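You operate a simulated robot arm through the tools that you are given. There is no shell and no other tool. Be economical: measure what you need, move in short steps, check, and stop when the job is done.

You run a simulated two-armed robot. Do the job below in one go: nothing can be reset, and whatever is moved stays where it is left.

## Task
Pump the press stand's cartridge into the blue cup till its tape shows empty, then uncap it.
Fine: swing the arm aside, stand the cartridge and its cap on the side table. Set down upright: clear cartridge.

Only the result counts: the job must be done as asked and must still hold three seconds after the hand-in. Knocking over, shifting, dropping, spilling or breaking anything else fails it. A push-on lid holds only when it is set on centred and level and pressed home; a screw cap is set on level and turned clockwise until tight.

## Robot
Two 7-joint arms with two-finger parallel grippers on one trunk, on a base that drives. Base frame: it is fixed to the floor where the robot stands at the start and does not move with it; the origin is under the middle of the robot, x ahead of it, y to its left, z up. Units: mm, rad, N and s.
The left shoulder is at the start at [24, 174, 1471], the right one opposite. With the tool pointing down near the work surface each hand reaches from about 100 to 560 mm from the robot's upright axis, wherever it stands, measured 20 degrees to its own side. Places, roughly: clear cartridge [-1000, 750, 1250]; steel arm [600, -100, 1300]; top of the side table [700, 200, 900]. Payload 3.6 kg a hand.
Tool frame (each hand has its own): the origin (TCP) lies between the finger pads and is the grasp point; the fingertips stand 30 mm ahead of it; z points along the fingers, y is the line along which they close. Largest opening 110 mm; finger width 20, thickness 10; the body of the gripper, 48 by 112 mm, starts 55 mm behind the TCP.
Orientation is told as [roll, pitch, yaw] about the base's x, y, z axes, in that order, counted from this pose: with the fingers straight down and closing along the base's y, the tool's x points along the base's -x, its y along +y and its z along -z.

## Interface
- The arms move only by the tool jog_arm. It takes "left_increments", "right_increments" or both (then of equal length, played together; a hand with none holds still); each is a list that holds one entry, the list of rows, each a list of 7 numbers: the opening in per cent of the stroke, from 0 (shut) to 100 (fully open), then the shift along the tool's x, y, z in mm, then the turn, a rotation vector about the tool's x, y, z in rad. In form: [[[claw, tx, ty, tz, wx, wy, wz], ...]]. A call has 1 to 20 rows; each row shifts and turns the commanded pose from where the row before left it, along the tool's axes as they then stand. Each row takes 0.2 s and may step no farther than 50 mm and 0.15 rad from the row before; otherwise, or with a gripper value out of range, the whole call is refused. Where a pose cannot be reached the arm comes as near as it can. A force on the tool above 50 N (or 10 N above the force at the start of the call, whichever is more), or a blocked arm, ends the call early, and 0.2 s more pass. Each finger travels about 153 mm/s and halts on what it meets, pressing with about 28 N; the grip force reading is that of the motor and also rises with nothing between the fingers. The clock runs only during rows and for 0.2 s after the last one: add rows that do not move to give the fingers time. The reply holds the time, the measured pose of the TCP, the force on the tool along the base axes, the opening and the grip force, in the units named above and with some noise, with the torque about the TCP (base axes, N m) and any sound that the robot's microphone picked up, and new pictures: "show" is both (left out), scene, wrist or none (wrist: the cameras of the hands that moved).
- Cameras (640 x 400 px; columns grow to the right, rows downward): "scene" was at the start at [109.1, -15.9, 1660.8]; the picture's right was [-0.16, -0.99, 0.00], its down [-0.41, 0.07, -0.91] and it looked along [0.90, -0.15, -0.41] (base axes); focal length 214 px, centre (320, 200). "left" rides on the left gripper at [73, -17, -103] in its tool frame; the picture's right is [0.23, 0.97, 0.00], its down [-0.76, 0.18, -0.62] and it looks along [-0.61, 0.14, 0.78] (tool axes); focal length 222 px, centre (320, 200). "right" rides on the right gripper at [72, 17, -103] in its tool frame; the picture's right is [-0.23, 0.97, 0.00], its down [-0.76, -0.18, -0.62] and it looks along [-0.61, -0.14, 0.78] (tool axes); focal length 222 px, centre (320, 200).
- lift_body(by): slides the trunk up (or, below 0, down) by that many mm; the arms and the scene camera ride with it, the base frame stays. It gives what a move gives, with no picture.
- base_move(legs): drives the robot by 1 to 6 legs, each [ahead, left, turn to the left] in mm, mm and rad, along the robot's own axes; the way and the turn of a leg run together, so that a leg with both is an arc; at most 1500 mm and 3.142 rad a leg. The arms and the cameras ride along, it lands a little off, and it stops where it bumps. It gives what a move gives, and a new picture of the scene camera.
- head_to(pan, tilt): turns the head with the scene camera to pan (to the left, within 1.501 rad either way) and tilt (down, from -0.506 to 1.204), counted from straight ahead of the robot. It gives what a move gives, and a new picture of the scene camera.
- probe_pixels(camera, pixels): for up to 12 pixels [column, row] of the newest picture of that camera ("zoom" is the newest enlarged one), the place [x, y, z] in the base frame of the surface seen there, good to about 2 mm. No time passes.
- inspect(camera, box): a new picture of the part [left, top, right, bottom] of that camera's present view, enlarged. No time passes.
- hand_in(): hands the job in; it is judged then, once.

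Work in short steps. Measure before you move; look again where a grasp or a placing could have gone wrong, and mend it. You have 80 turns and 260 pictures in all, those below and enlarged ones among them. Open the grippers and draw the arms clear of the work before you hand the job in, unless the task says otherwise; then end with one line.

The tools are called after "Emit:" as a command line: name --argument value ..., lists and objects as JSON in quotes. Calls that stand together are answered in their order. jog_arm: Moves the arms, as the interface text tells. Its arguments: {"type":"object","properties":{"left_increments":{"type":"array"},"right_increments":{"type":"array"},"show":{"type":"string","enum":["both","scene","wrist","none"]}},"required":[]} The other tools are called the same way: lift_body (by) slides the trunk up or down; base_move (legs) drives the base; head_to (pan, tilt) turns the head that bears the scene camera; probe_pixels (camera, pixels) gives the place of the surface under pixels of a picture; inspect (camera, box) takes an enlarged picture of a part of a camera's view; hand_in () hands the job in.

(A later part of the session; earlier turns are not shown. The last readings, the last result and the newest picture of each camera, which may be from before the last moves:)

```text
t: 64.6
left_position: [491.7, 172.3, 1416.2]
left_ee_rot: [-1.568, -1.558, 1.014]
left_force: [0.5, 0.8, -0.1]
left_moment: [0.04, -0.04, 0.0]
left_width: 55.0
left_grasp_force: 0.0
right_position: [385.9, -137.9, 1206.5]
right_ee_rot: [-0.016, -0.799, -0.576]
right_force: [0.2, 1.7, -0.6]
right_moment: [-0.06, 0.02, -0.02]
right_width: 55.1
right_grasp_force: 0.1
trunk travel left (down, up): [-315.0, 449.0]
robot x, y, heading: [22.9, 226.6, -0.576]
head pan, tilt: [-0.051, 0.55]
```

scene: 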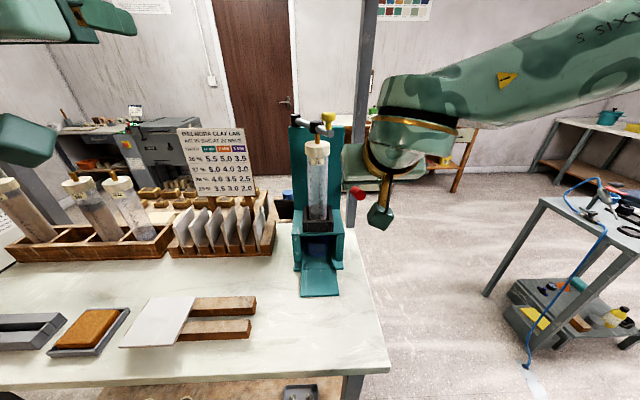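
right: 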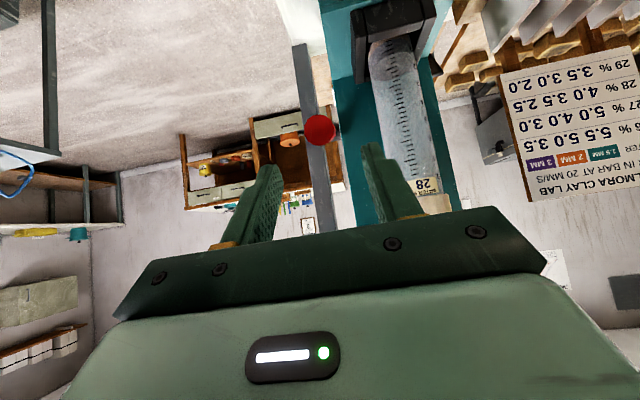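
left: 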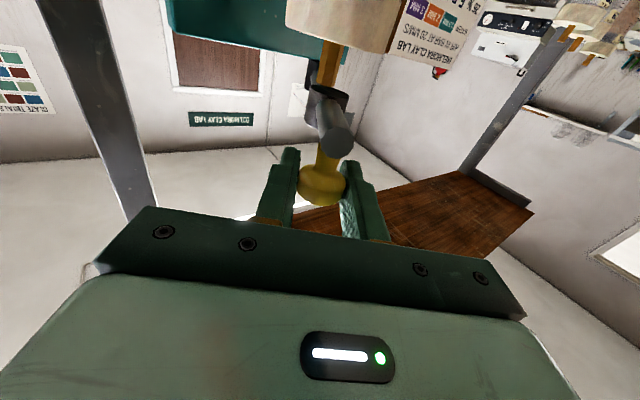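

Aligned with the red grip at (320,130). I advance 83 mm along the fingers and close on it.

Emit:
jog_arm --right_increments '[[[50, 0.4, 0, 16.7, 0, 0, 0], [50, 0.4, 0, 16.7, 0, 0, 0], [50, 0.4, 0, 16.7, 0, 0, 0], [50, 0.4, 0, 16.7, 0, 0, 0], [50, 0.3, 0, 16.6, 0, 0, 0], [50, 0, 0, 0, 0, 0, 0], [5, 0, 0, 0, 0, 0, 0], [5, 0, 0, 0, 0, 0, 0], [5, 0, 0, 0, 0, 0, 0]]]'

```text
t: 66.6
left_position: [493.1, 174.4, 1416.3]
left_ee_rot: [-1.555, -1.556, 1.004]
left_force: [-0.1, -0.5, -0.1]
left_moment: [0.0, -0.04, -0.01]
left_width: 55.0
left_grasp_force: 0.1
right_position: [435.4, -169.4, 1144.4]
right_ee_rot: [-0.015, -0.8, -0.574]
right_force: [9.5, 13.8, -3.4]
right_moment: [0.0, -0.22, 0.14]
right_width: 21.5
right_grasp_force: 44.9
trunk travel left (down, up): [-315.0, 449.0]
robot x, y, heading: [21.0, 232.1, -0.58]
head pan, tilt: [-0.051, 0.55]
```

scene: 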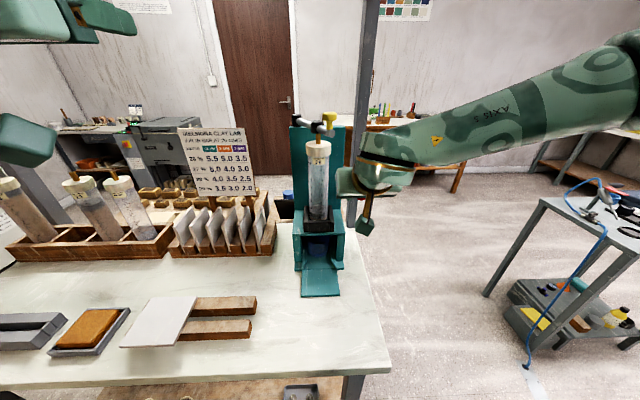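
right: 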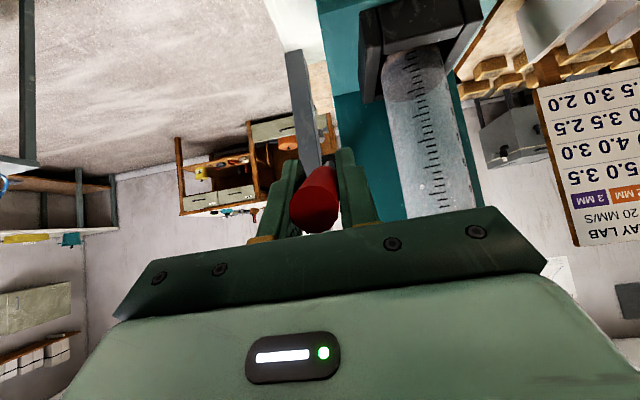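

The grip is held (21.5 mm). I pull the lever down along its arc, about 18° first, keeping the hand's tilt.

Emit:
jog_arm --right_increments '[[[5, 12, 1.5, 6.55, 0, 0, 0], [5, 11.4, 0, 7.7, 0, 0, 0], [5, 10.5, 0, 8.8, 0, 0, 0], [5, 0, 0, 0, 0, 0, 0]]]' --show "scene"

Emit:
inspect --camera "scene" --box '[270, 100, 390, 260]'

```text
t: 67.6
left_position: [490.0, 173.9, 1416.0]
left_ee_rot: [-1.648, -1.554, 1.095]
left_force: [0.5, -0.1, 0.6]
left_moment: [-0.01, 0.0, 0.0]
left_width: 55.3
left_grasp_force: 0.0
right_position: [427.2, -164.7, 1105.4]
right_ee_rot: [-0.015, -0.802, -0.577]
right_force: [7.3, 15.0, 10.0]
right_moment: [-0.77, -0.93, -0.24]
right_width: 21.7
right_grasp_force: 44.7
trunk travel left (down, up): [-315.0, 449.0]
robot x, y, heading: [15.4, 231.0, -0.582]
head pan, tilt: [-0.051, 0.55]
```

scene: 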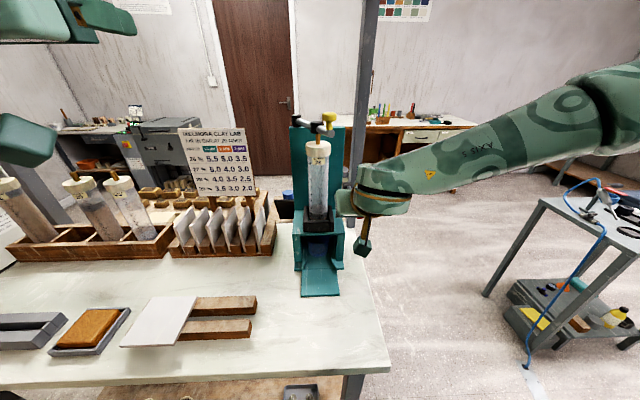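

```text
2.50 times, centred on (330, 180) of scene
```

zoom: 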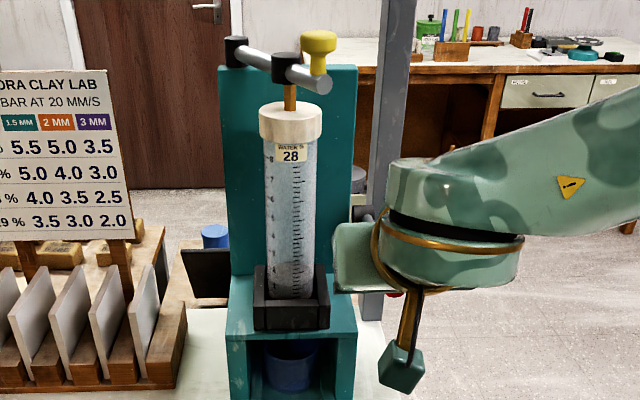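

The lever follows easily (10 N). I go on down to about -23°, easing a few mm to the left.

Emit:
jog_arm --right_increments '[[[5, 9.5, 1.5, 9.9, 0, 0, 0], [5, 8.4, 1.5, 10.8, 0, 0, 0], [5, 7.2, 0, 11.6, 0, 0, 0], [5, 6, 0, 12.4, 0, 0, 0], [5, 0, 0, 0, 0, 0, 0]]]' --show "none"

Emit:
inspect --camera "scene" --box '[270, 100, 390, 260]'

Emit:
inspect --camera "scene" --box '[295, 185, 345, 240]'

```text
t: 68.8
left_position: [488.0, 173.0, 1417.2]
left_ee_rot: [-1.751, -1.555, 1.198]
left_force: [-0.7, 0.2, 0.8]
left_moment: [0.0, 0.05, 0.01]
left_width: 55.2
left_grasp_force: 0.2
right_position: [436.1, -170.1, 1051.0]
right_ee_rot: [-0.014, -0.799, -0.582]
right_force: [-12.1, 13.9, 3.3]
right_moment: [-0.58, -0.73, -0.23]
right_width: 21.9
right_grasp_force: 44.8
trunk travel left (down, up): [-315.0, 449.0]
robot x, y, heading: [19.9, 231.5, -0.577]
head pan, tilt: [-0.051, 0.55]
```

```text
2.50 times, centred on (330, 180) of scene
```

zoom: 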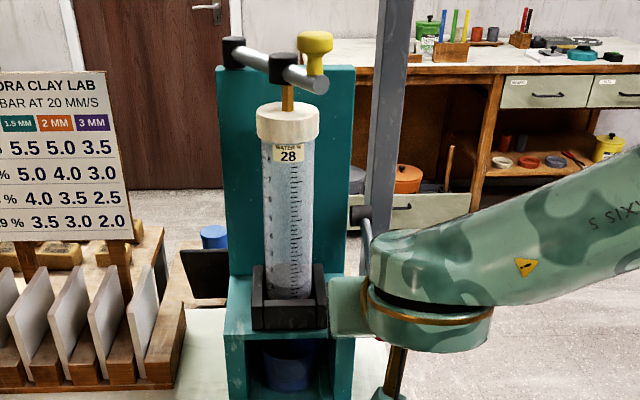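

```text
7.27 times, centred on (320, 212) of scene
```

zoom: 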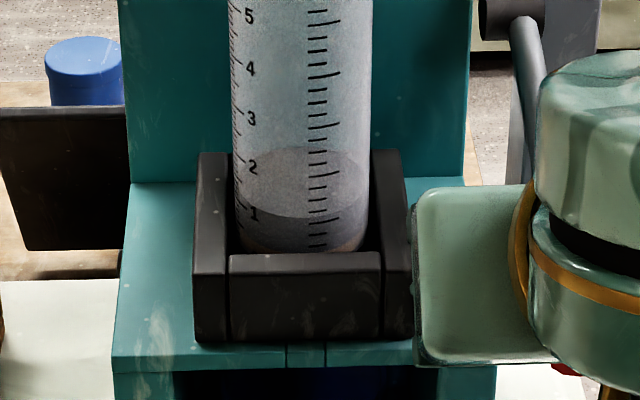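

The piston edge moved down a little (pink layer thinner). I do a full up-stroke and another down-stroke in one call.

Emit:
jog_arm --right_increments '[[[5, -6, 1, -12.4, 0, 0, 0], [5, -7.2, 1, -11.6, 0, 0, 0], [5, -8.4, 0, -10.8, 0, 0, 0], [5, -9.5, 0, -9.9, 0, 0, 0], [5, -10.5, 0, -8.8, 0, 0, 0], [5, -11.4, 0, -7.7, 0, 0, 0], [5, -12, 0, -6.55, 0, 0, 0], [5, 0, 0, 0, 0, 0, 0], [5, 12, 0, 6.55, 0, 0, 0], [5, 11.4, 0, 7.7, 0, 0, 0], [5, 10.5, 0, 8.8, 0, 0, 0], [5, 9.5, 0, 9.9, 0, 0, 0], [5, 8.4, 0, 10.8, 0, 0, 0], [5, 7.2, 0, 11.6, 0, 0, 0], [5, 6, 0, 12.4, 0, 0, 0], [5, 4.6, 0, 12.9, 0, 0, 0], [5, 0, 0, 0, 0, 0, 0]]]' --show "none"

Emit:
inspect --camera "scene" --box '[295, 185, 345, 240]'

```text
t: 72.4
left_position: [486.9, 171.9, 1416.9]
left_ee_rot: [-1.781, -1.558, 1.228]
left_force: [0.4, 0.8, 0.1]
left_moment: [-0.02, -0.02, -0.01]
left_width: 54.9
left_grasp_force: 0.0
right_position: [440.0, -172.3, 1037.2]
right_ee_rot: [-0.014, -0.796, -0.58]
right_force: [-22.4, 1.0, 0.9]
right_moment: [-0.25, -0.93, -0.04]
right_width: 21.7
right_grasp_force: 44.7
trunk travel left (down, up): [-315.0, 449.0]
robot x, y, heading: [19.3, 227.2, -0.58]
head pan, tilt: [-0.051, 0.55]
```

```text
7.27 times, centred on (320, 212) of scene
```

zoom: 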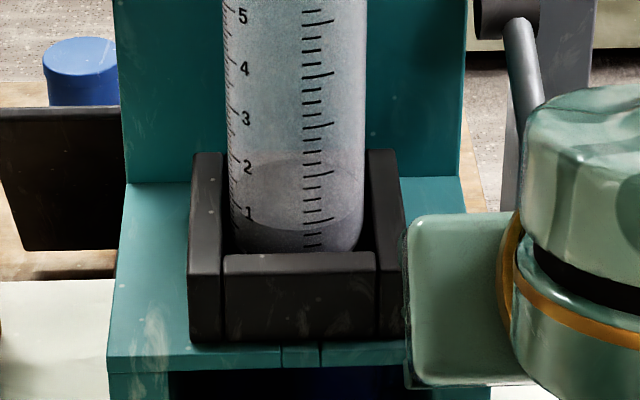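

The pink clay is nearly gone. I pump once more and compare.

Emit:
jog_arm --right_increments '[[[5, -4.6, 0, -12.9, 0, 0, 0], [5, -6, 0, -12.4, 0, 0, 0], [5, -7.2, 0, -11.6, 0, 0, 0], [5, -8.4, 0, -10.8, 0, 0, 0], [5, -9.5, 0, -9.9, 0, 0, 0], [5, -10.5, 0, -8.8, 0, 0, 0], [5, -11.4, 0, -7.7, 0, 0, 0], [5, -12, 0, -6.55, 0, 0, 0], [5, 0, 0, 0, 0, 0, 0], [5, 12, 0, 6.55, 0, 0, 0], [5, 11.4, 0, 7.7, 0, 0, 0], [5, 10.5, 0, 8.8, 0, 0, 0], [5, 9.5, 0, 9.9, 0, 0, 0], [5, 8.4, 0, 10.8, 0, 0, 0], [5, 7.2, 0, 11.6, 0, 0, 0], [5, 6, 0, 12.4, 0, 0, 0], [5, 4.6, 0, 12.9, 0, 0, 0], [5, 0, 0, 0, 0, 0, 0]]]' --show "none"

Emit:
inspect --camera "scene" --box '[295, 185, 345, 240]'

Emit:
inspect --camera "scene" --box '[90, 165, 180, 245]'

```text
t: 76.2
left_position: [486.7, 171.6, 1417.0]
left_ee_rot: [-1.75, -1.56, 1.199]
left_force: [-0.1, 0.7, 0.3]
left_moment: [0.02, -0.02, 0.01]
left_width: 54.9
left_grasp_force: 0.0
right_position: [439.4, -173.5, 1038.7]
right_ee_rot: [-0.011, -0.797, -0.582]
right_force: [-18.4, -0.7, 5.6]
right_moment: [1.41, 0.42, 0.6]
right_width: 21.5
right_grasp_force: 45.1
trunk travel left (down, up): [-315.0, 449.0]
robot x, y, heading: [17.8, 227.2, -0.577]
head pan, tilt: [-0.051, 0.55]
```

```text
7.27 times, centred on (320, 212) of scene
```

zoom: 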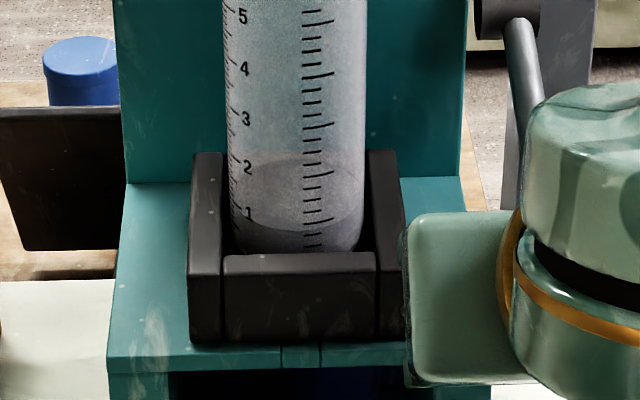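

```text
5.00 times, centred on (135, 205) of scene
```

zoom: 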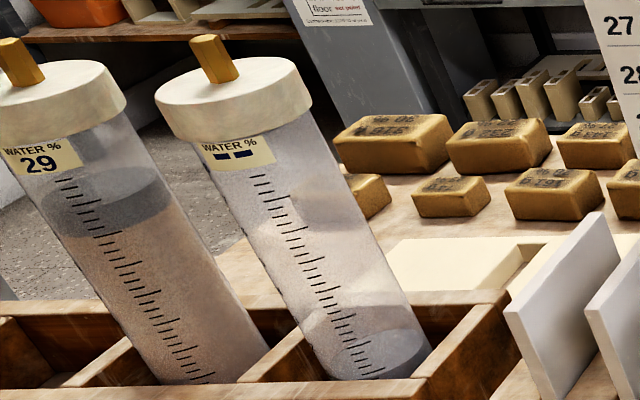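

Two strokes running give the same picture with no pink left: the piston is at the bottom. I bring the lever back up to its rest, release it and back away along the fingers.

Emit:
jog_arm --right_increments '[[[5, -4.6, 0, -12.9, 0, 0, 0], [5, -6, 0, -12.4, 0, 0, 0], [5, -7.2, 0, -11.6, 0, 0, 0], [5, -8.4, 0, -10.8, 0, 0, 0], [5, -9.5, 0, -9.9, 0, 0, 0], [5, -10.5, 0, -8.8, 0, 0, 0], [5, -11.4, 0, -7.7, 0, 0, 0], [5, -12, 0, -6.55, 0, 0, 0], [5, 0, 0, 0, 0, 0, 0], [50, 0, 0, 0, 0, 0, 0], [50, 0, 0, 0, 0, 0, 0], [50, 0, 0, -30, 0, 0, 0], [50, 0, 0, -30, 0, 0, 0], [50, 0, 0, -40, 0, 0, 0], [50, 0, -35, -30, 0, 0, 0], [50, 0, -35, -20, 0, 0, 0], [50, 0, 0, 0, 0, 0, 0]]]' --show "scene"

Emit:
inspect --camera "scene" --box '[270, 100, 390, 260]'

Emit:
inspect --camera "scene" --box '[285, 205, 355, 290]'

```text
t: 79.8
left_position: [491.9, 171.4, 1416.8]
left_ee_rot: [-1.547, -1.556, 0.993]
left_force: [-0.7, 0.5, -0.5]
left_moment: [0.01, 0.03, -0.01]
left_width: 54.7
left_grasp_force: 0.0
right_position: [307.8, -165.0, 1249.7]
right_ee_rot: [-0.015, -0.799, -0.58]
right_force: [-0.2, 0.3, -0.3]
right_moment: [0.02, 0.06, 0.0]
right_width: 54.9
right_grasp_force: 0.1
trunk travel left (down, up): [-315.0, 449.0]
robot x, y, heading: [17.5, 227.2, -0.579]
head pan, tilt: [-0.051, 0.55]
```

scene: 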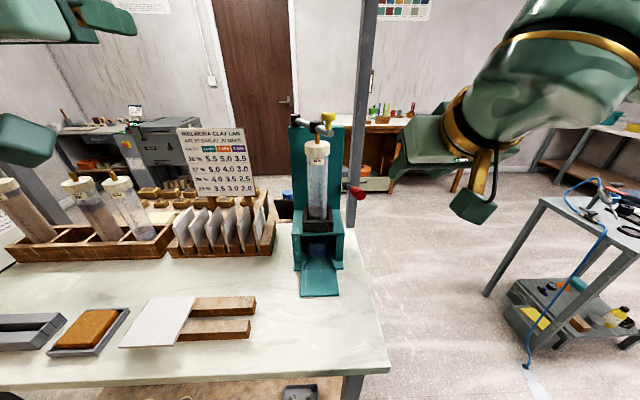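

```text
2.50 times, centred on (330, 180) of scene
```

zoom: 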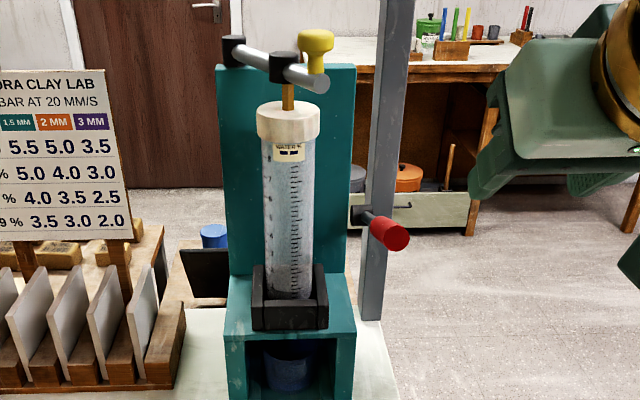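

```text
4.71 times, centred on (320, 248) of scene
```

zoom: 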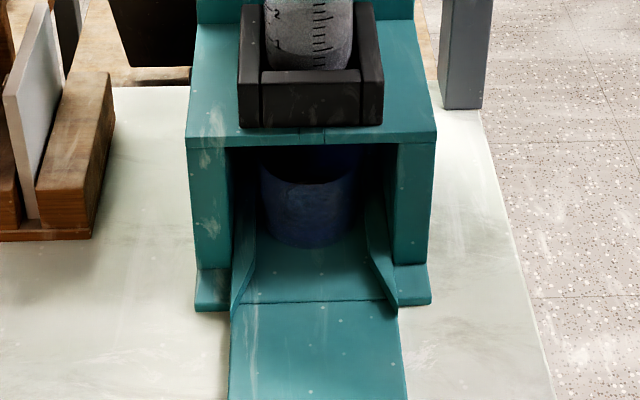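

The tape label now reads "--": empty. I move the right hand farther off and bring the left hand level before the yellow knob to swing the arm aside.

Emit:
jog_arm --left_increments '[[[50, 0, 0, 0, 0, 0, 0], [50, 0, 0, 0, 0, 0, 0], [50, 19.5, -42, 12, 0, 0, 0], [50, 19.5, -42, 12, 0, 0, 0], [50, 19.5, -42, 12, 0, 0, 0], [50, 19.5, -42, 12, 0, 0, 0], [50, 19.5, -42, 12, 0, 0, 0], [50, 19.5, -42, 12, 0, 0, 0], [50, 0, 0, 0, 0, 0, 0]]]' --right_increments '[[[50, 0, -45, 0, 0, 0, 0], [50, 0, -45, 0, 0, 0, 0], [50, 0, -45, 0, 0, 0, 0], [50, 0, 0, 0, 0, 0, 0], [50, 0, 0, 0, 0, 0, 0], [50, 0, 0, 0, 0, 0, 0], [50, 0, 0, 0, 0, 0, 0], [50, 0, 0, 0, 0, 0, 0], [50, 0, 0, 0, 0, 0, 0]]]'

```text
t: 81.8
left_position: [418.6, -81.4, 1302.0]
left_ee_rot: [-1.57, -1.556, 1.019]
left_force: [0.0, 0.4, -0.6]
left_moment: [-0.05, 0.02, 0.01]
left_width: 55.0
left_grasp_force: 0.1
right_position: [233.4, -274.9, 1250.9]
right_ee_rot: [-0.013, -0.798, -0.577]
right_force: [0.3, -0.1, -1.1]
right_moment: [-0.02, -0.01, 0.0]
right_width: 55.3
right_grasp_force: 0.0
trunk travel left (down, up): [-315.0, 449.0]
robot x, y, heading: [18.7, 227.2, -0.578]
head pan, tilt: [-0.051, 0.55]
```

scene: 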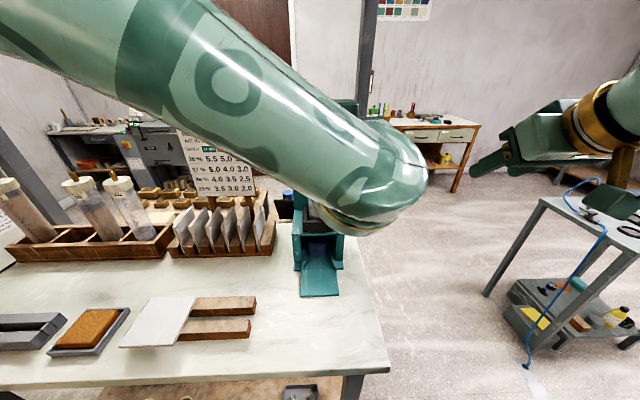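
right: 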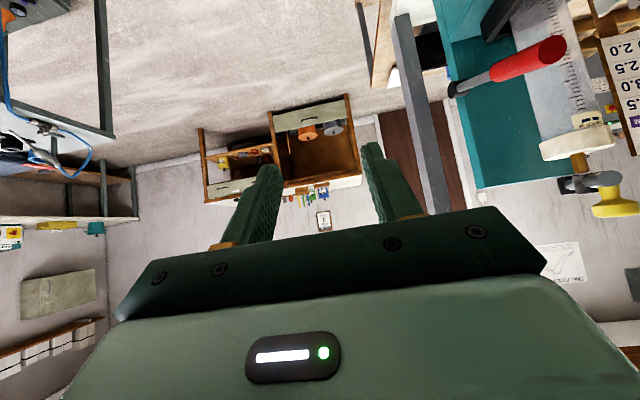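
left: 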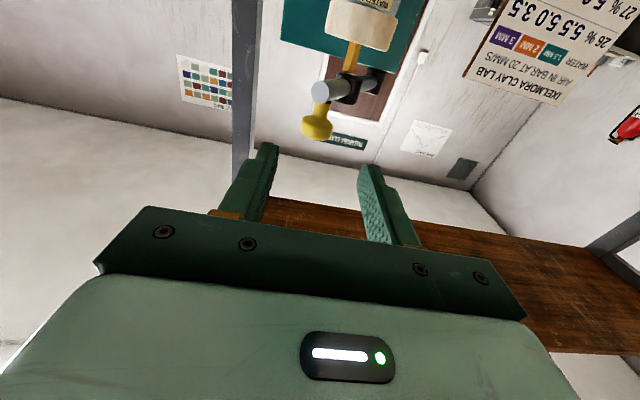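

Emit:
probe_pixels --camera "left" --pixels '[[317, 125], [317, 130], [320, 108], [335, 90], [350, 65]]'

```text
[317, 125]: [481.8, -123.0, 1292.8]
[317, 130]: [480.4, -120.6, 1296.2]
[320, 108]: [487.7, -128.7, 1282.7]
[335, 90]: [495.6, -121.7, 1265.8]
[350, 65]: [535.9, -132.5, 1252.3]
```

The knob centre is about [491,-128,1299], 86 mm straight ahead of the left hand. I close on it and swing the arm back along the arc to where it stood.

Emit:
jog_arm --left_increments '[[[50, 0, 0, 29, 0, 0, 0], [50, 0, 0, 29, 0, 0, 0], [50, 0, 0, 28, 0, 0, 0], [50, 0, 0, 0, 0, 0, 0], [5, 0, 0, 0, 0, 0, 0], [5, 0, 0, 0, 0, 0, 0], [5, 0, 0, 0, 0, 0, 0], [5, 0, 18.4, -7.9, 0, 0, 0], [5, 0, 19.3, -5.2, 0, 0, 0], [5, 0, 19.8, -2.4, 0, 0, 0], [5, 0, 19.9, 0.3, 0, 0, 0], [5, 0, 19.8, 3.1, 0, 0, 0], [5, 0, 19, 5.7, 0, 0, 0], [5, 0, 18.2, 8.4, 0, 0, 0], [5, 0, 16.7, 10.8, 0, 0, 0], [5, 0, 15.1, 13.1, 0, 0, 0]]]'

```text
t: 85.2
left_position: [598.4, -5.2, 1313.2]
left_ee_rot: [-1.21, -1.552, 0.666]
left_force: [-0.9, 12.1, -13.5]
left_moment: [0.22, 0.11, 0.26]
left_width: 24.0
left_grasp_force: 45.6
left hand out of reach, approached as far as the arm can: row 15, 16
right_position: [235.8, -273.2, 1251.0]
right_ee_rot: [-0.016, -0.796, -0.578]
right_force: [0.8, 0.0, -0.4]
right_moment: [0.01, -0.01, -0.03]
right_width: 54.8
right_grasp_force: 0.1
trunk travel left (down, up): [-315.0, 449.0]
robot x, y, heading: [18.4, 232.1, -0.575]
head pan, tilt: [-0.051, 0.55]
```

scene: 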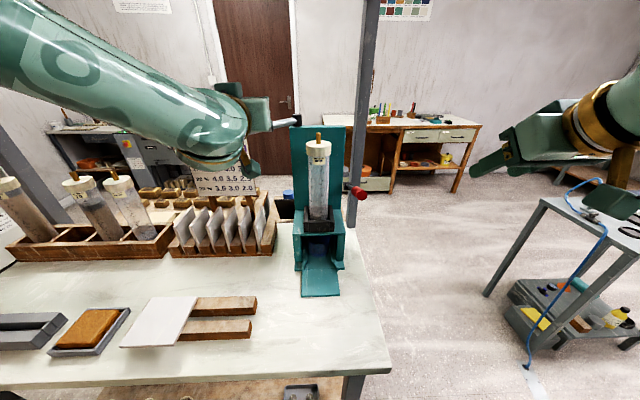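
left: 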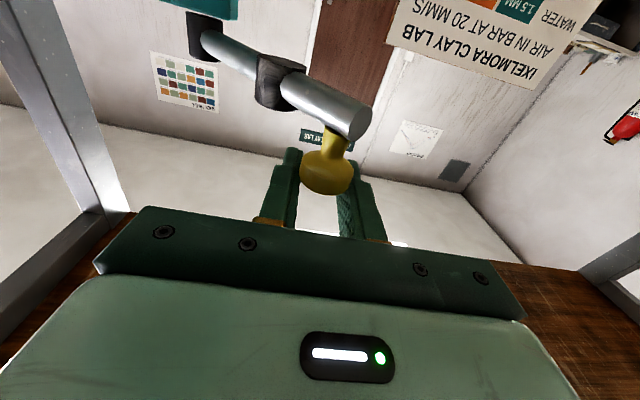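

The arm is back aside, held knob 24 mm. I open and back the left hand off, then drive nearer to bring the cap within top-down reach.

Emit:
jog_arm --left_increments '[[[30, 0, 0, 0, 0, 0, 0], [55, 0, 0, 0, 0, 0, 0], [55, 0, 0, -40, 0, 0, 0], [55, 0, 0, -45, 0, 0, 0], [55, 0, 0, -45, 0, 0, 0], [55, 0, 0, -45, 0, 0, 0], [55, 0, 0, -45, 0, 0, 0]]]' --show "none"

Emit:
base_move --legs '[[95, 45, 0]]'

Emit:
inspect --camera "scene" --box '[240, 80, 400, 240]'

```text
t: 86.8
left_position: [409.0, 89.9, 1324.4]
left_ee_rot: [-1.541, -1.559, 0.994]
left_force: [0.0, 0.0, 0.9]
left_moment: [-0.02, 0.01, 0.04]
left_width: 60.5
left_grasp_force: 0.1
left hand out of reach, approached as far as the arm can: row 7
right_position: [231.9, -277.3, 1250.5]
right_ee_rot: [-0.011, -0.799, -0.58]
right_force: [1.0, -0.3, 0.0]
right_moment: [0.0, -0.01, 0.03]
right_width: 55.3
right_grasp_force: 0.0
trunk travel left (down, up): [-315.0, 449.0]
robot x, y, heading: [19.6, 230.1, -0.583]
head pan, tilt: [-0.051, 0.55]
```

```text
t: 88.0
left_position: [516.5, 75.8, 1323.9]
left_ee_rot: [-1.465, -1.558, 0.914]
left_force: [0.0, -0.5, -0.1]
left_moment: [-0.04, -0.02, -0.01]
left_width: 60.4
left_grasp_force: 0.1
right_position: [337.2, -291.8, 1250.9]
right_ee_rot: [-0.015, -0.797, -0.582]
right_force: [0.0, -0.6, 0.1]
right_moment: [0.02, 0.07, 0.01]
right_width: 54.9
right_grasp_force: 0.0
trunk travel left (down, up): [-315.0, 449.0]
robot x, y, heading: [122.9, 212.0, -0.579]
head pan, tilt: [-0.051, 0.55]
```

scene: 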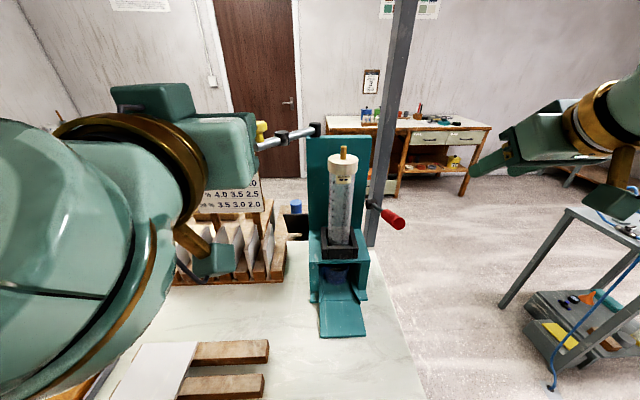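

```text
2.50 times, centred on (320, 160) of scene
```

zoom: 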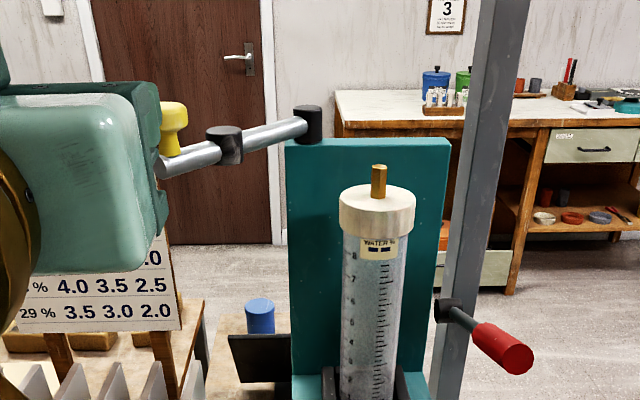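

I measure the cap and body for the two grips.

Emit:
probe_pixels --camera "zoom" --pixels '[[378, 182], [379, 170], [378, 205], [345, 215], [410, 215], [378, 225], [378, 300], [348, 300], [400, 300], [345, 198]]'

Emit:
inspect --camera "scene" --box '[320, 140, 365, 180]'

```text
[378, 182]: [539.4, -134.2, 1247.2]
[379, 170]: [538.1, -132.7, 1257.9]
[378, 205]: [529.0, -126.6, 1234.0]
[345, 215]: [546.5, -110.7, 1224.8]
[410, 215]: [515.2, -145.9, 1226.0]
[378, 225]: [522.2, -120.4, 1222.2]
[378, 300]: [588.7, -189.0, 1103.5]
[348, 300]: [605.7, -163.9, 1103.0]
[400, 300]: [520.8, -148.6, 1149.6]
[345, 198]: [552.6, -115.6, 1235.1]
```

```text
10.00 times, centred on (342, 160) of scene
```

zoom: 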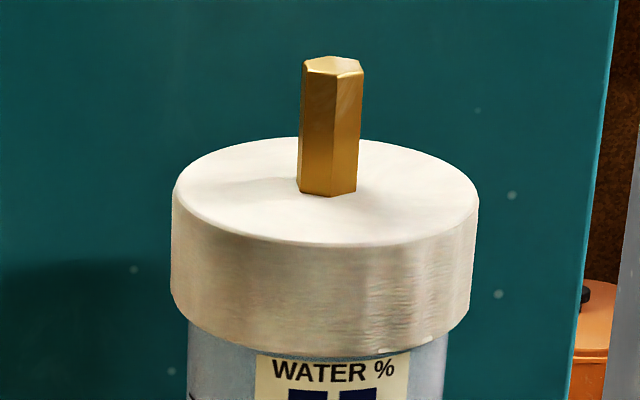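

The cap spans z≈1214–1234, ø about 52, axis at [543,-137]. I bring the right hand up, point it straight down and stop above the cap.

Emit:
jog_arm --right_increments '[[[68, -21.5, 0, -21, 0, 0, 0], [68, -21.5, 0, -21, 0, 0, 0], [68, 0, 0, 0, 0, 0.15, 0], [68, 0, 0, 0, 0, 0.15, 0], [68, 0, 0, 0, 0, 0.15, 0], [68, 0, 0, 0, 0, 0.15, 0], [68, 0, 0, 0, 0, 0.15, 0], [68, 0, 0, 0, 0, 0.048, 0], [68, -14.7, 40.4, 0, 0, 0, 0], [68, -14.7, 40.4, 0, 0, 0, 0], [68, -14.7, 40.4, 0, 0, 0, 0], [68, -14.7, 40.4, 0, 0, 0, 0], [68, -14.7, 40.4, 0, 0, 0, 0], [68, -14.7, 40.4, 0, 0, 0, 0], [68, 0, 0, 0, 0, 0, 0]]]'

```text
t: 90.9
left_position: [508.5, 65.1, 1324.8]
left_ee_rot: [-1.61, -1.562, 1.047]
left_force: [-0.3, 0.0, 0.5]
left_moment: [-0.01, 0.0, -0.05]
left_width: 60.4
left_grasp_force: 0.0
right_position: [550.9, -154.2, 1255.0]
right_ee_rot: [-0.017, -0.155, -0.626]
right_force: [-26.2, -31.9, 1.3]
right_moment: [-0.85, 0.68, -0.29]
right_width: 54.4
right_grasp_force: 0.0
right hand out of reach, approached as far as the arm can: row 5, 6, 7, 8
trunk travel left (down, up): [-315.0, 449.0]
robot x, y, heading: [125.2, 211.5, -0.597]
head pan, tilt: [-0.051, 0.55]
stopped in row 14 (right hand): the force on the tool passed its limit at 59 N (the readings are from after the stop); the commanded pose is now the measured one
```

scene: 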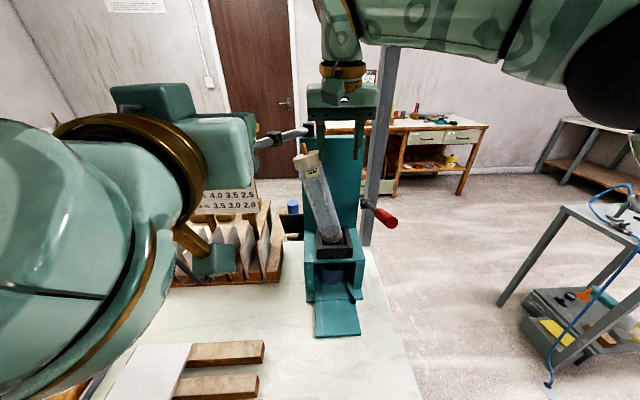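
right: 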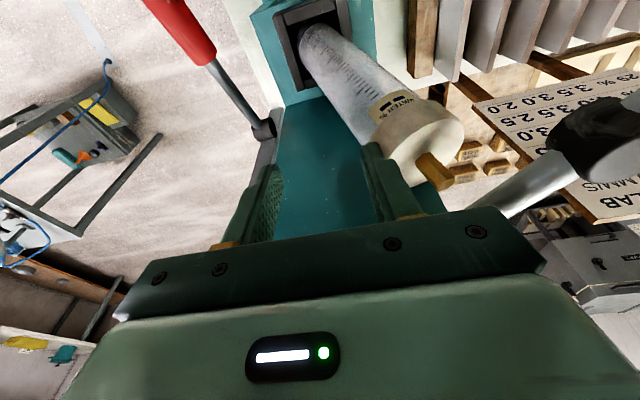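

The right arm hit its reach limit, sagged to z=1255 and its finger pushed the cartridge over to the left in its socket. I draw the hand off to the right at once and look.

Emit:
jog_arm --right_increments '[[[65, 0, -15, 0, 0, 0, 0], [65, 0, -25, 0, 0, 0, 0], [65, 0, -30, 0, 0, 0, 0], [65, 0, -30, 0, 0, 0, 0]]]'

Emit:
inspect --camera "scene" --box '[250, 110, 400, 260]'

```text
t: 91.9
left_position: [513.3, 73.0, 1324.3]
left_ee_rot: [-1.549, -1.556, 0.993]
left_force: [-0.2, -0.1, 0.4]
left_moment: [0.0, 0.02, 0.02]
left_width: 60.5
left_grasp_force: 0.0
right_position: [499.1, -221.2, 1254.7]
right_ee_rot: [-0.016, -0.151, -0.611]
right_force: [-0.6, 0.3, 0.2]
right_moment: [-0.02, -0.05, -0.01]
right_width: 71.2
right_grasp_force: 0.1
trunk travel left (down, up): [-315.0, 449.0]
robot x, y, heading: [121.8, 214.4, -0.584]
head pan, tilt: [-0.051, 0.55]
```

scene: 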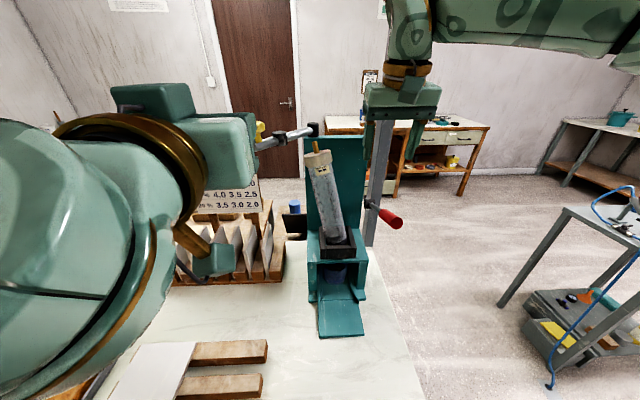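
right: 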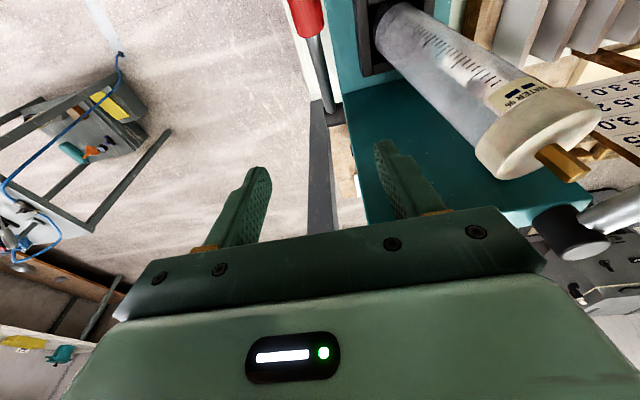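

```text
2.67 times, centred on (325, 185) of scene
```

zoom: 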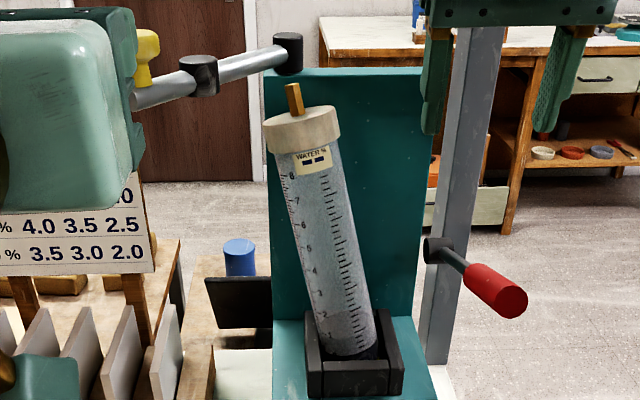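

The cartridge leans about 12° left in its loose socket but stands. Holding and uncapping overhead is out of reach here, so I'll lift the cartridge out with the left hand and uncap it nearer to me. First the right hand goes back toward me, then the trunk down 50 mm.

Emit:
jog_arm --right_increments '[[[65, 20, -40, -10, 0, 0, 0], [65, 40, -25, 0, 0, 0, 0], [65, 45, 0, 0, 0, 0, 0], [65, 45, 0, 0, 0, 0, 0], [65, 20, 0, 0, 0, 0, 0], [65, 0, 0, 0, 0, 0, 0]]]' --show "none"

Emit:
lift_body --by -50

Emit:
jog_arm --left_increments '[[[75, 30, -18, 0, 0, 0, 0], [75, 30, -18, 0, 0, 0, 0], [75, 30, -18, 0, 0, 0, 0], [75, 25, -18, 0, 0, 0, 0], [75, 0, 0, 0, 0, 0, 0]]]'

```text
t: 93.3
left_position: [513.3, 72.2, 1323.9]
left_ee_rot: [-1.529, -1.557, 0.975]
left_force: [-0.3, -0.8, 0.2]
left_moment: [0.02, 0.01, 0.02]
left_width: 60.3
left_grasp_force: 0.0
right_position: [322.7, -178.9, 1240.0]
right_ee_rot: [-0.016, -0.153, -0.614]
right_force: [0.0, 0.6, 0.0]
right_moment: [0.02, 0.01, -0.01]
right_width: 71.4
right_grasp_force: 0.1
trunk travel left (down, up): [-315.0, 449.0]
robot x, y, heading: [127.3, 212.2, -0.583]
head pan, tilt: [-0.051, 0.55]
```

```text
t: 94.3
left_position: [529.1, 61.8, 1262.3]
left_ee_rot: [-0.307, -1.53, -0.25]
left_force: [-0.4, 0.0, 0.6]
left_moment: [0.0, 0.0, -0.01]
left_width: 60.8
left_grasp_force: 0.1
right_position: [323.3, -177.6, 1190.0]
right_ee_rot: [-0.018, -0.152, -0.614]
right_force: [-0.5, 0.1, 0.4]
right_moment: [-0.01, -0.01, 0.0]
right_width: 71.5
right_grasp_force: 0.1
trunk travel left (down, up): [-265.0, 499.0]
robot x, y, heading: [122.9, 214.9, -0.588]
head pan, tilt: [-0.051, 0.55]
```

```text
t: 95.5
left_position: [487.1, 2.1, 1147.3]
left_ee_rot: [-0.313, -1.528, -0.239]
left_force: [-0.1, 0.7, 0.4]
left_moment: [0.02, 0.0, -0.02]
left_width: 82.3
left_grasp_force: 0.0
right_position: [323.9, -178.4, 1189.9]
right_ee_rot: [-0.017, -0.152, -0.613]
right_force: [0.2, 0.2, -0.7]
right_moment: [0.01, 0.02, 0.05]
right_width: 71.2
right_grasp_force: 0.1
trunk travel left (down, up): [-265.0, 499.0]
robot x, y, heading: [124.9, 216.2, -0.587]
head pan, tilt: [-0.051, 0.55]
```

scene: 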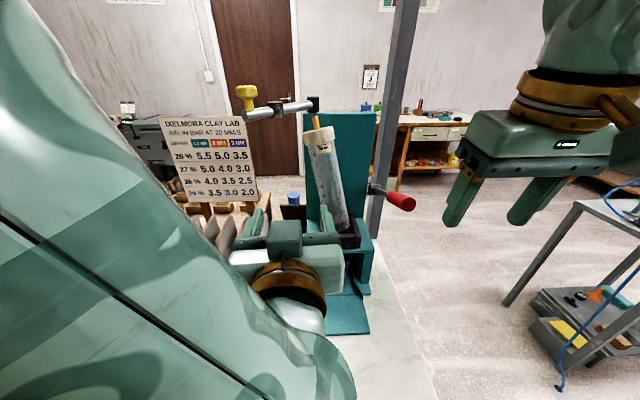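
left: 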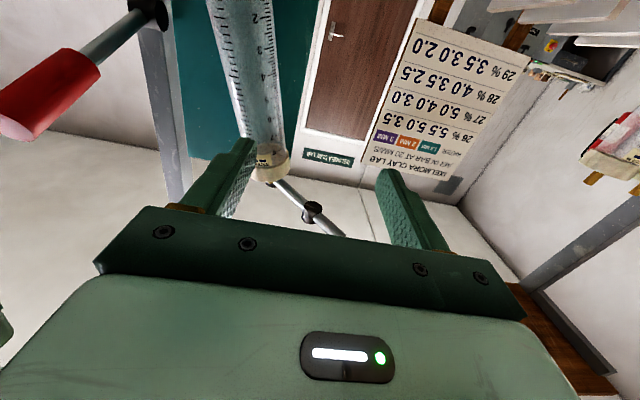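

Emit:
inspect --camera "scene" --box '[280, 100, 380, 240]'

Emit:
probe_pixels --camera "scene" --pixels '[[334, 190], [328, 190], [340, 190], [323, 135], [328, 165], [338, 215]]'

Emit:
probe_pixels --camera "left" --pixels '[[240, 30], [255, 90], [265, 140], [228, 60], [278, 60], [270, 165]]'

```text
2.86 times, centred on (330, 170) of scene
```

zoom: 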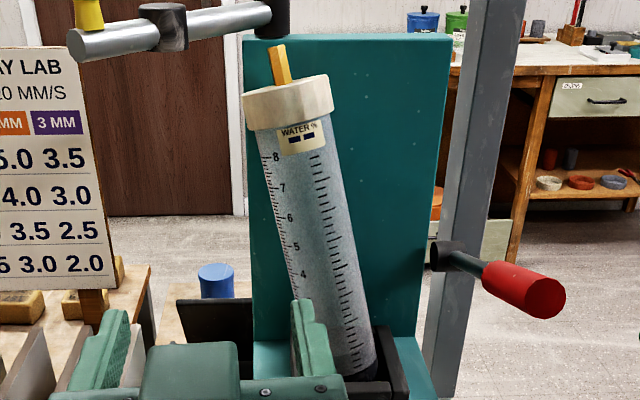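

```text
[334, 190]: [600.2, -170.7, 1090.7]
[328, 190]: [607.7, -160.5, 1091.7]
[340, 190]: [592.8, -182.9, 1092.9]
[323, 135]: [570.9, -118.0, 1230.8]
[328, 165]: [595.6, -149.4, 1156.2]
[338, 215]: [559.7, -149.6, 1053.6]
```

```text
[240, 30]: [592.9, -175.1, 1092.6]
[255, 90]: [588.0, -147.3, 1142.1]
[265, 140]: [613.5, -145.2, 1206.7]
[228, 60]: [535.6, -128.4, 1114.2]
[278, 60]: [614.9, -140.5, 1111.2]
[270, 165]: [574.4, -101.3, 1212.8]
```

The body leans back-left; at z≈1150 its axis is near [571,-131]. I shift the open left hand right 64 mm, then ahead to straddle it.

Emit:
jog_arm --left_increments '[[[78, 0, -32, 0, 0, 0, 0], [78, 0, -32, 0, 0, 0, 0], [78, 0, 0, 28, 0, 0, 0], [78, 0, 0, 28, 0, 0, 0], [78, 0, 0, 28, 0, 0, 0], [78, 0, 0, 28, 0, 0, 0], [78, 0, 0, 28, 0, 0, 0], [78, 0, 0, 0, 0, 0, 0]]]'

Emit:
inspect --camera "scene" --box '[280, 100, 380, 240]'

```text
t: 97.3
left_position: [570.4, -125.4, 1142.2]
left_ee_rot: [-0.282, -1.528, -0.275]
left_force: [-0.1, -0.3, 0.4]
left_moment: [0.04, 0.0, 0.01]
left_width: 86.0
left_grasp_force: 0.1
right_position: [324.1, -178.9, 1191.1]
right_ee_rot: [-0.016, -0.153, -0.615]
right_force: [-0.2, -0.2, -0.5]
right_moment: [0.0, 0.0, -0.01]
right_width: 71.7
right_grasp_force: 0.0
trunk travel left (down, up): [-265.0, 499.0]
robot x, y, heading: [124.8, 213.9, -0.583]
head pan, tilt: [-0.051, 0.55]
```

scene: 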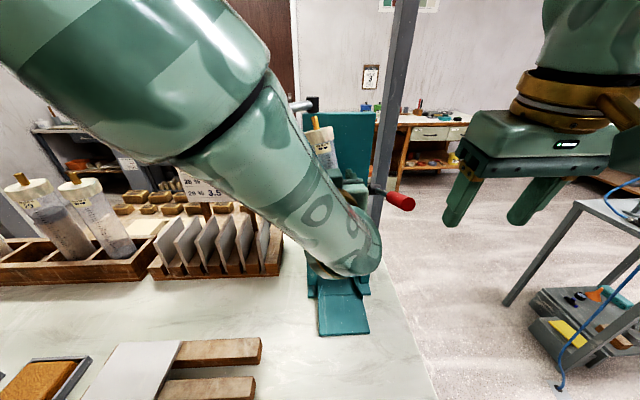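
left: 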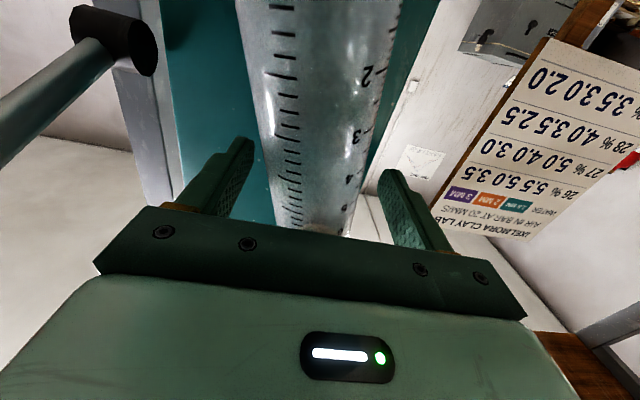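

```text
2.86 times, centred on (330, 170) of scene
```

zoom: 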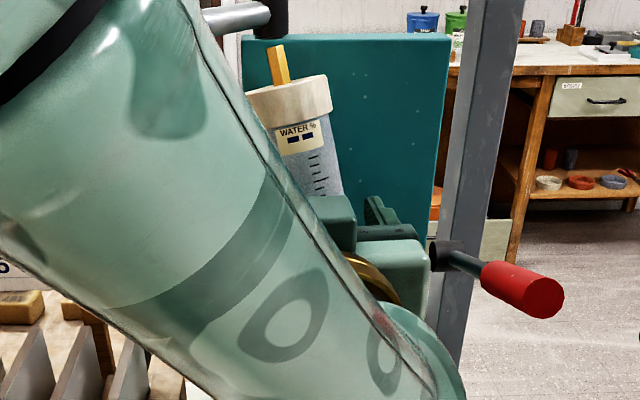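

The body runs between the fingers (left view (315,110)). I close on it.

Emit:
jog_arm --left_increments '[[[60, 0, 0, 0, 0, 0, 0], [48, 0, 0, 0, 0, 0, 0], [40, 0, 0, 0, 0, 0, 0], [30, 0, 0, 0, 0, 0, 0], [25, 0, 0, 0, 0, 0, 0], [25, 0, 0, 0, 0, 0, 0]]]'

Emit:
inspect --camera "scene" --box '[280, 100, 380, 240]'

```text
t: 98.7
left_position: [571.0, -127.7, 1143.0]
left_ee_rot: [-0.292, -1.529, -0.262]
left_force: [-3.9, -8.4, 3.4]
left_moment: [-0.74, 0.37, 0.13]
left_width: 53.8
left_grasp_force: 27.5
right_position: [322.5, -179.0, 1189.7]
right_ee_rot: [-0.014, -0.151, -0.615]
right_force: [0.4, -0.7, -0.1]
right_moment: [-0.03, -0.02, 0.03]
right_width: 71.5
right_grasp_force: 0.1
trunk travel left (down, up): [-265.0, 499.0]
robot x, y, heading: [125.1, 213.8, -0.58]
head pan, tilt: [-0.051, 0.55]
```

scene: 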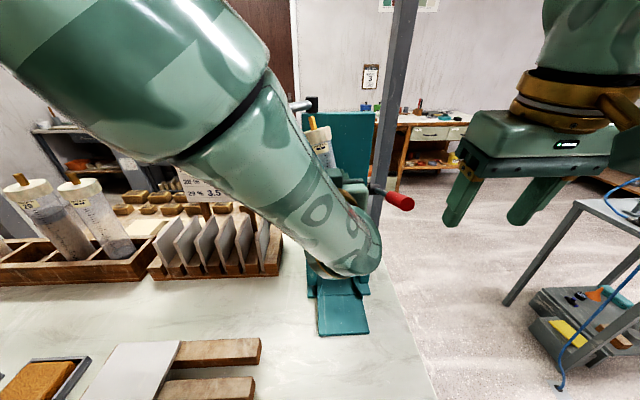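
left: 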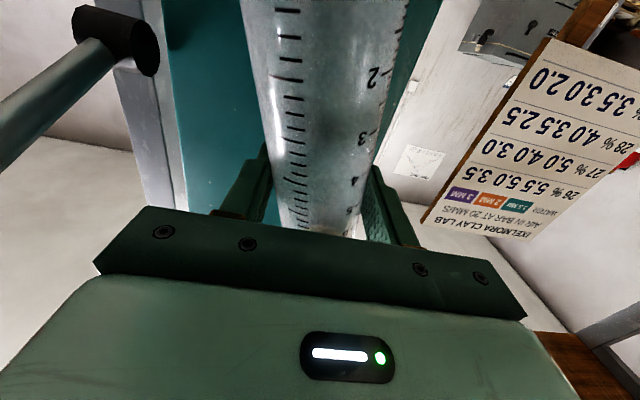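

```text
2.86 times, centred on (330, 170) of scene
```

zoom: 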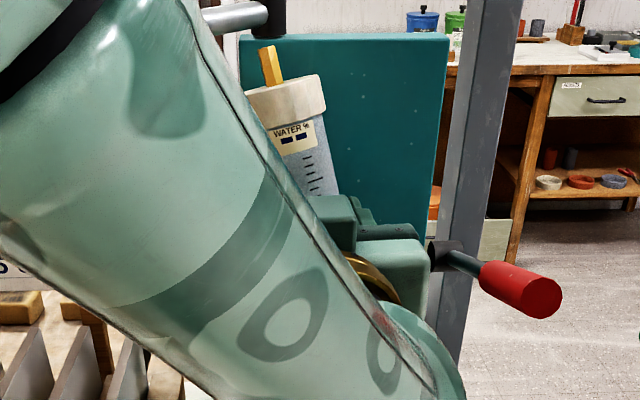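

The body is held (53.8 mm across, leaning). I straighten it by turning the hand about the cartridge's foot: top to the right and toward me.

Emit:
jog_arm --left_increments '[[[25, 0, -5.2, -3.5, 0, -0.03, 0.05], [25, 0, -5.2, -3.5, 0, -0.03, 0.05], [25, 0, -5.2, -3.5, 0, -0.03, 0.05], [25, 0, -5.2, -3.5, 0, -0.03, 0.05], [25, 0, 0, 0, 0, 0, 0]]]'

Emit:
inspect --camera "scene" --box '[280, 100, 380, 240]'

```text
t: 99.9
left_position: [548.4, -137.0, 1142.4]
left_ee_rot: [1.985, -1.366, -2.542]
left_force: [-2.6, -5.8, 11.5]
left_moment: [-0.71, 0.13, 0.0]
left_width: 53.8
left_grasp_force: 27.8
right_position: [320.8, -178.3, 1191.9]
right_ee_rot: [-0.015, -0.152, -0.614]
right_force: [0.1, -0.1, 1.1]
right_moment: [0.04, 0.0, -0.03]
right_width: 71.5
right_grasp_force: 0.1
trunk travel left (down, up): [-265.0, 499.0]
robot x, y, heading: [123.1, 215.6, -0.589]
head pan, tilt: [-0.051, 0.55]
```

scene: 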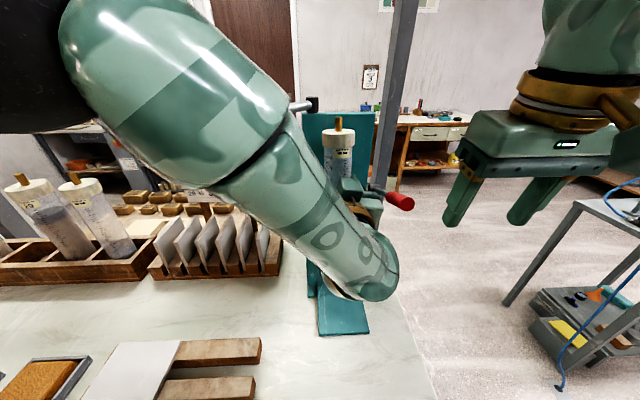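
left: 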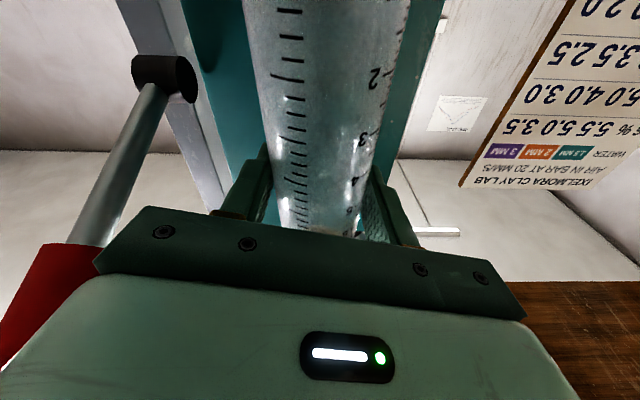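

```text
2.86 times, centred on (330, 170) of scene
```

zoom: 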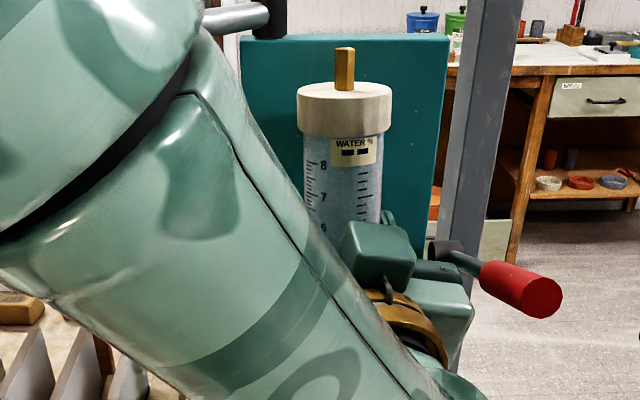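

The cartridge now stands upright in the left grip. I lift it 45 mm out of the socket and draw it 100 mm toward me, while the right hand rises and makes room.

Emit:
jog_arm --left_increments '[[[25, -22, 4.2, 1.9, 0, 0, 0], [25, -22, 4.2, 1.9, 0, 0, 0], [25, -10, 1.9, 0.8, 0, 0, 0], [25, -2, 0.7, -24.9, 0, 0, 0], [25, -2, 0.7, -24.9, 0, 0, 0], [25, -2, 0.7, -24.9, 0, 0, 0], [25, -2, 0.7, -24.9, 0, 0, 0], [25, 0, 0, 0, 0, 0, 0]]]' --right_increments '[[[65, 0, -30, -25, 0, 0, 0], [65, 0, -30, -25, 0, 0, 0], [65, 0, -10, -25, 0, 0, 0], [65, 0, 0, -25, 0, 0.076, 0], [65, 0, 0, 0, 0, 0.076, 0], [65, 0, 0, 0, 0, 0, 0], [65, 0, 0, 0, 0, 0, 0], [65, 0, 0, 0, 0, 0, 0]]]'

```text
t: 101.7
left_position: [477.1, -79.4, 1177.6]
left_ee_rot: [1.593, -1.41, -2.14]
left_force: [1.2, -0.3, -1.8]
left_moment: [0.03, 0.02, 0.01]
left_width: 48.7
left_grasp_force: 27.9
right_position: [273.7, -195.7, 1257.4]
right_ee_rot: [-0.013, -0.04, -0.619]
right_force: [0.6, 0.4, -0.1]
right_moment: [0.0, 0.0, 0.02]
right_width: 71.6
right_grasp_force: 0.1
right hand out of reach, approached as far as the arm can: row 3, 4, 5
trunk travel left (down, up): [-265.0, 499.0]
robot x, y, heading: [119.0, 216.0, -0.587]
head pan, tilt: [-0.051, 0.55]
```

scene: 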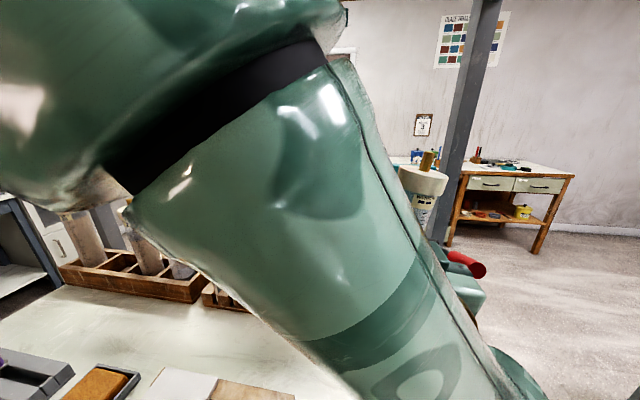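
right: 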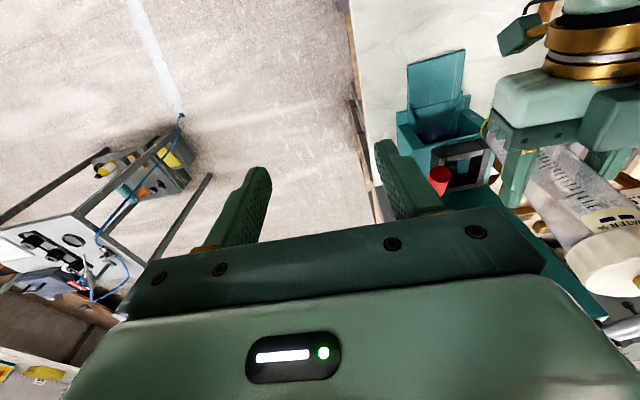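
left: 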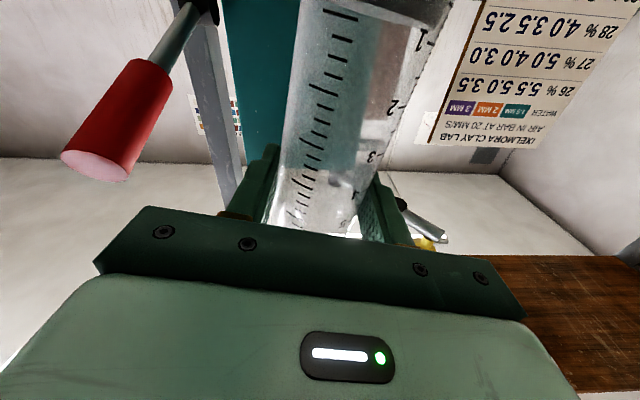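

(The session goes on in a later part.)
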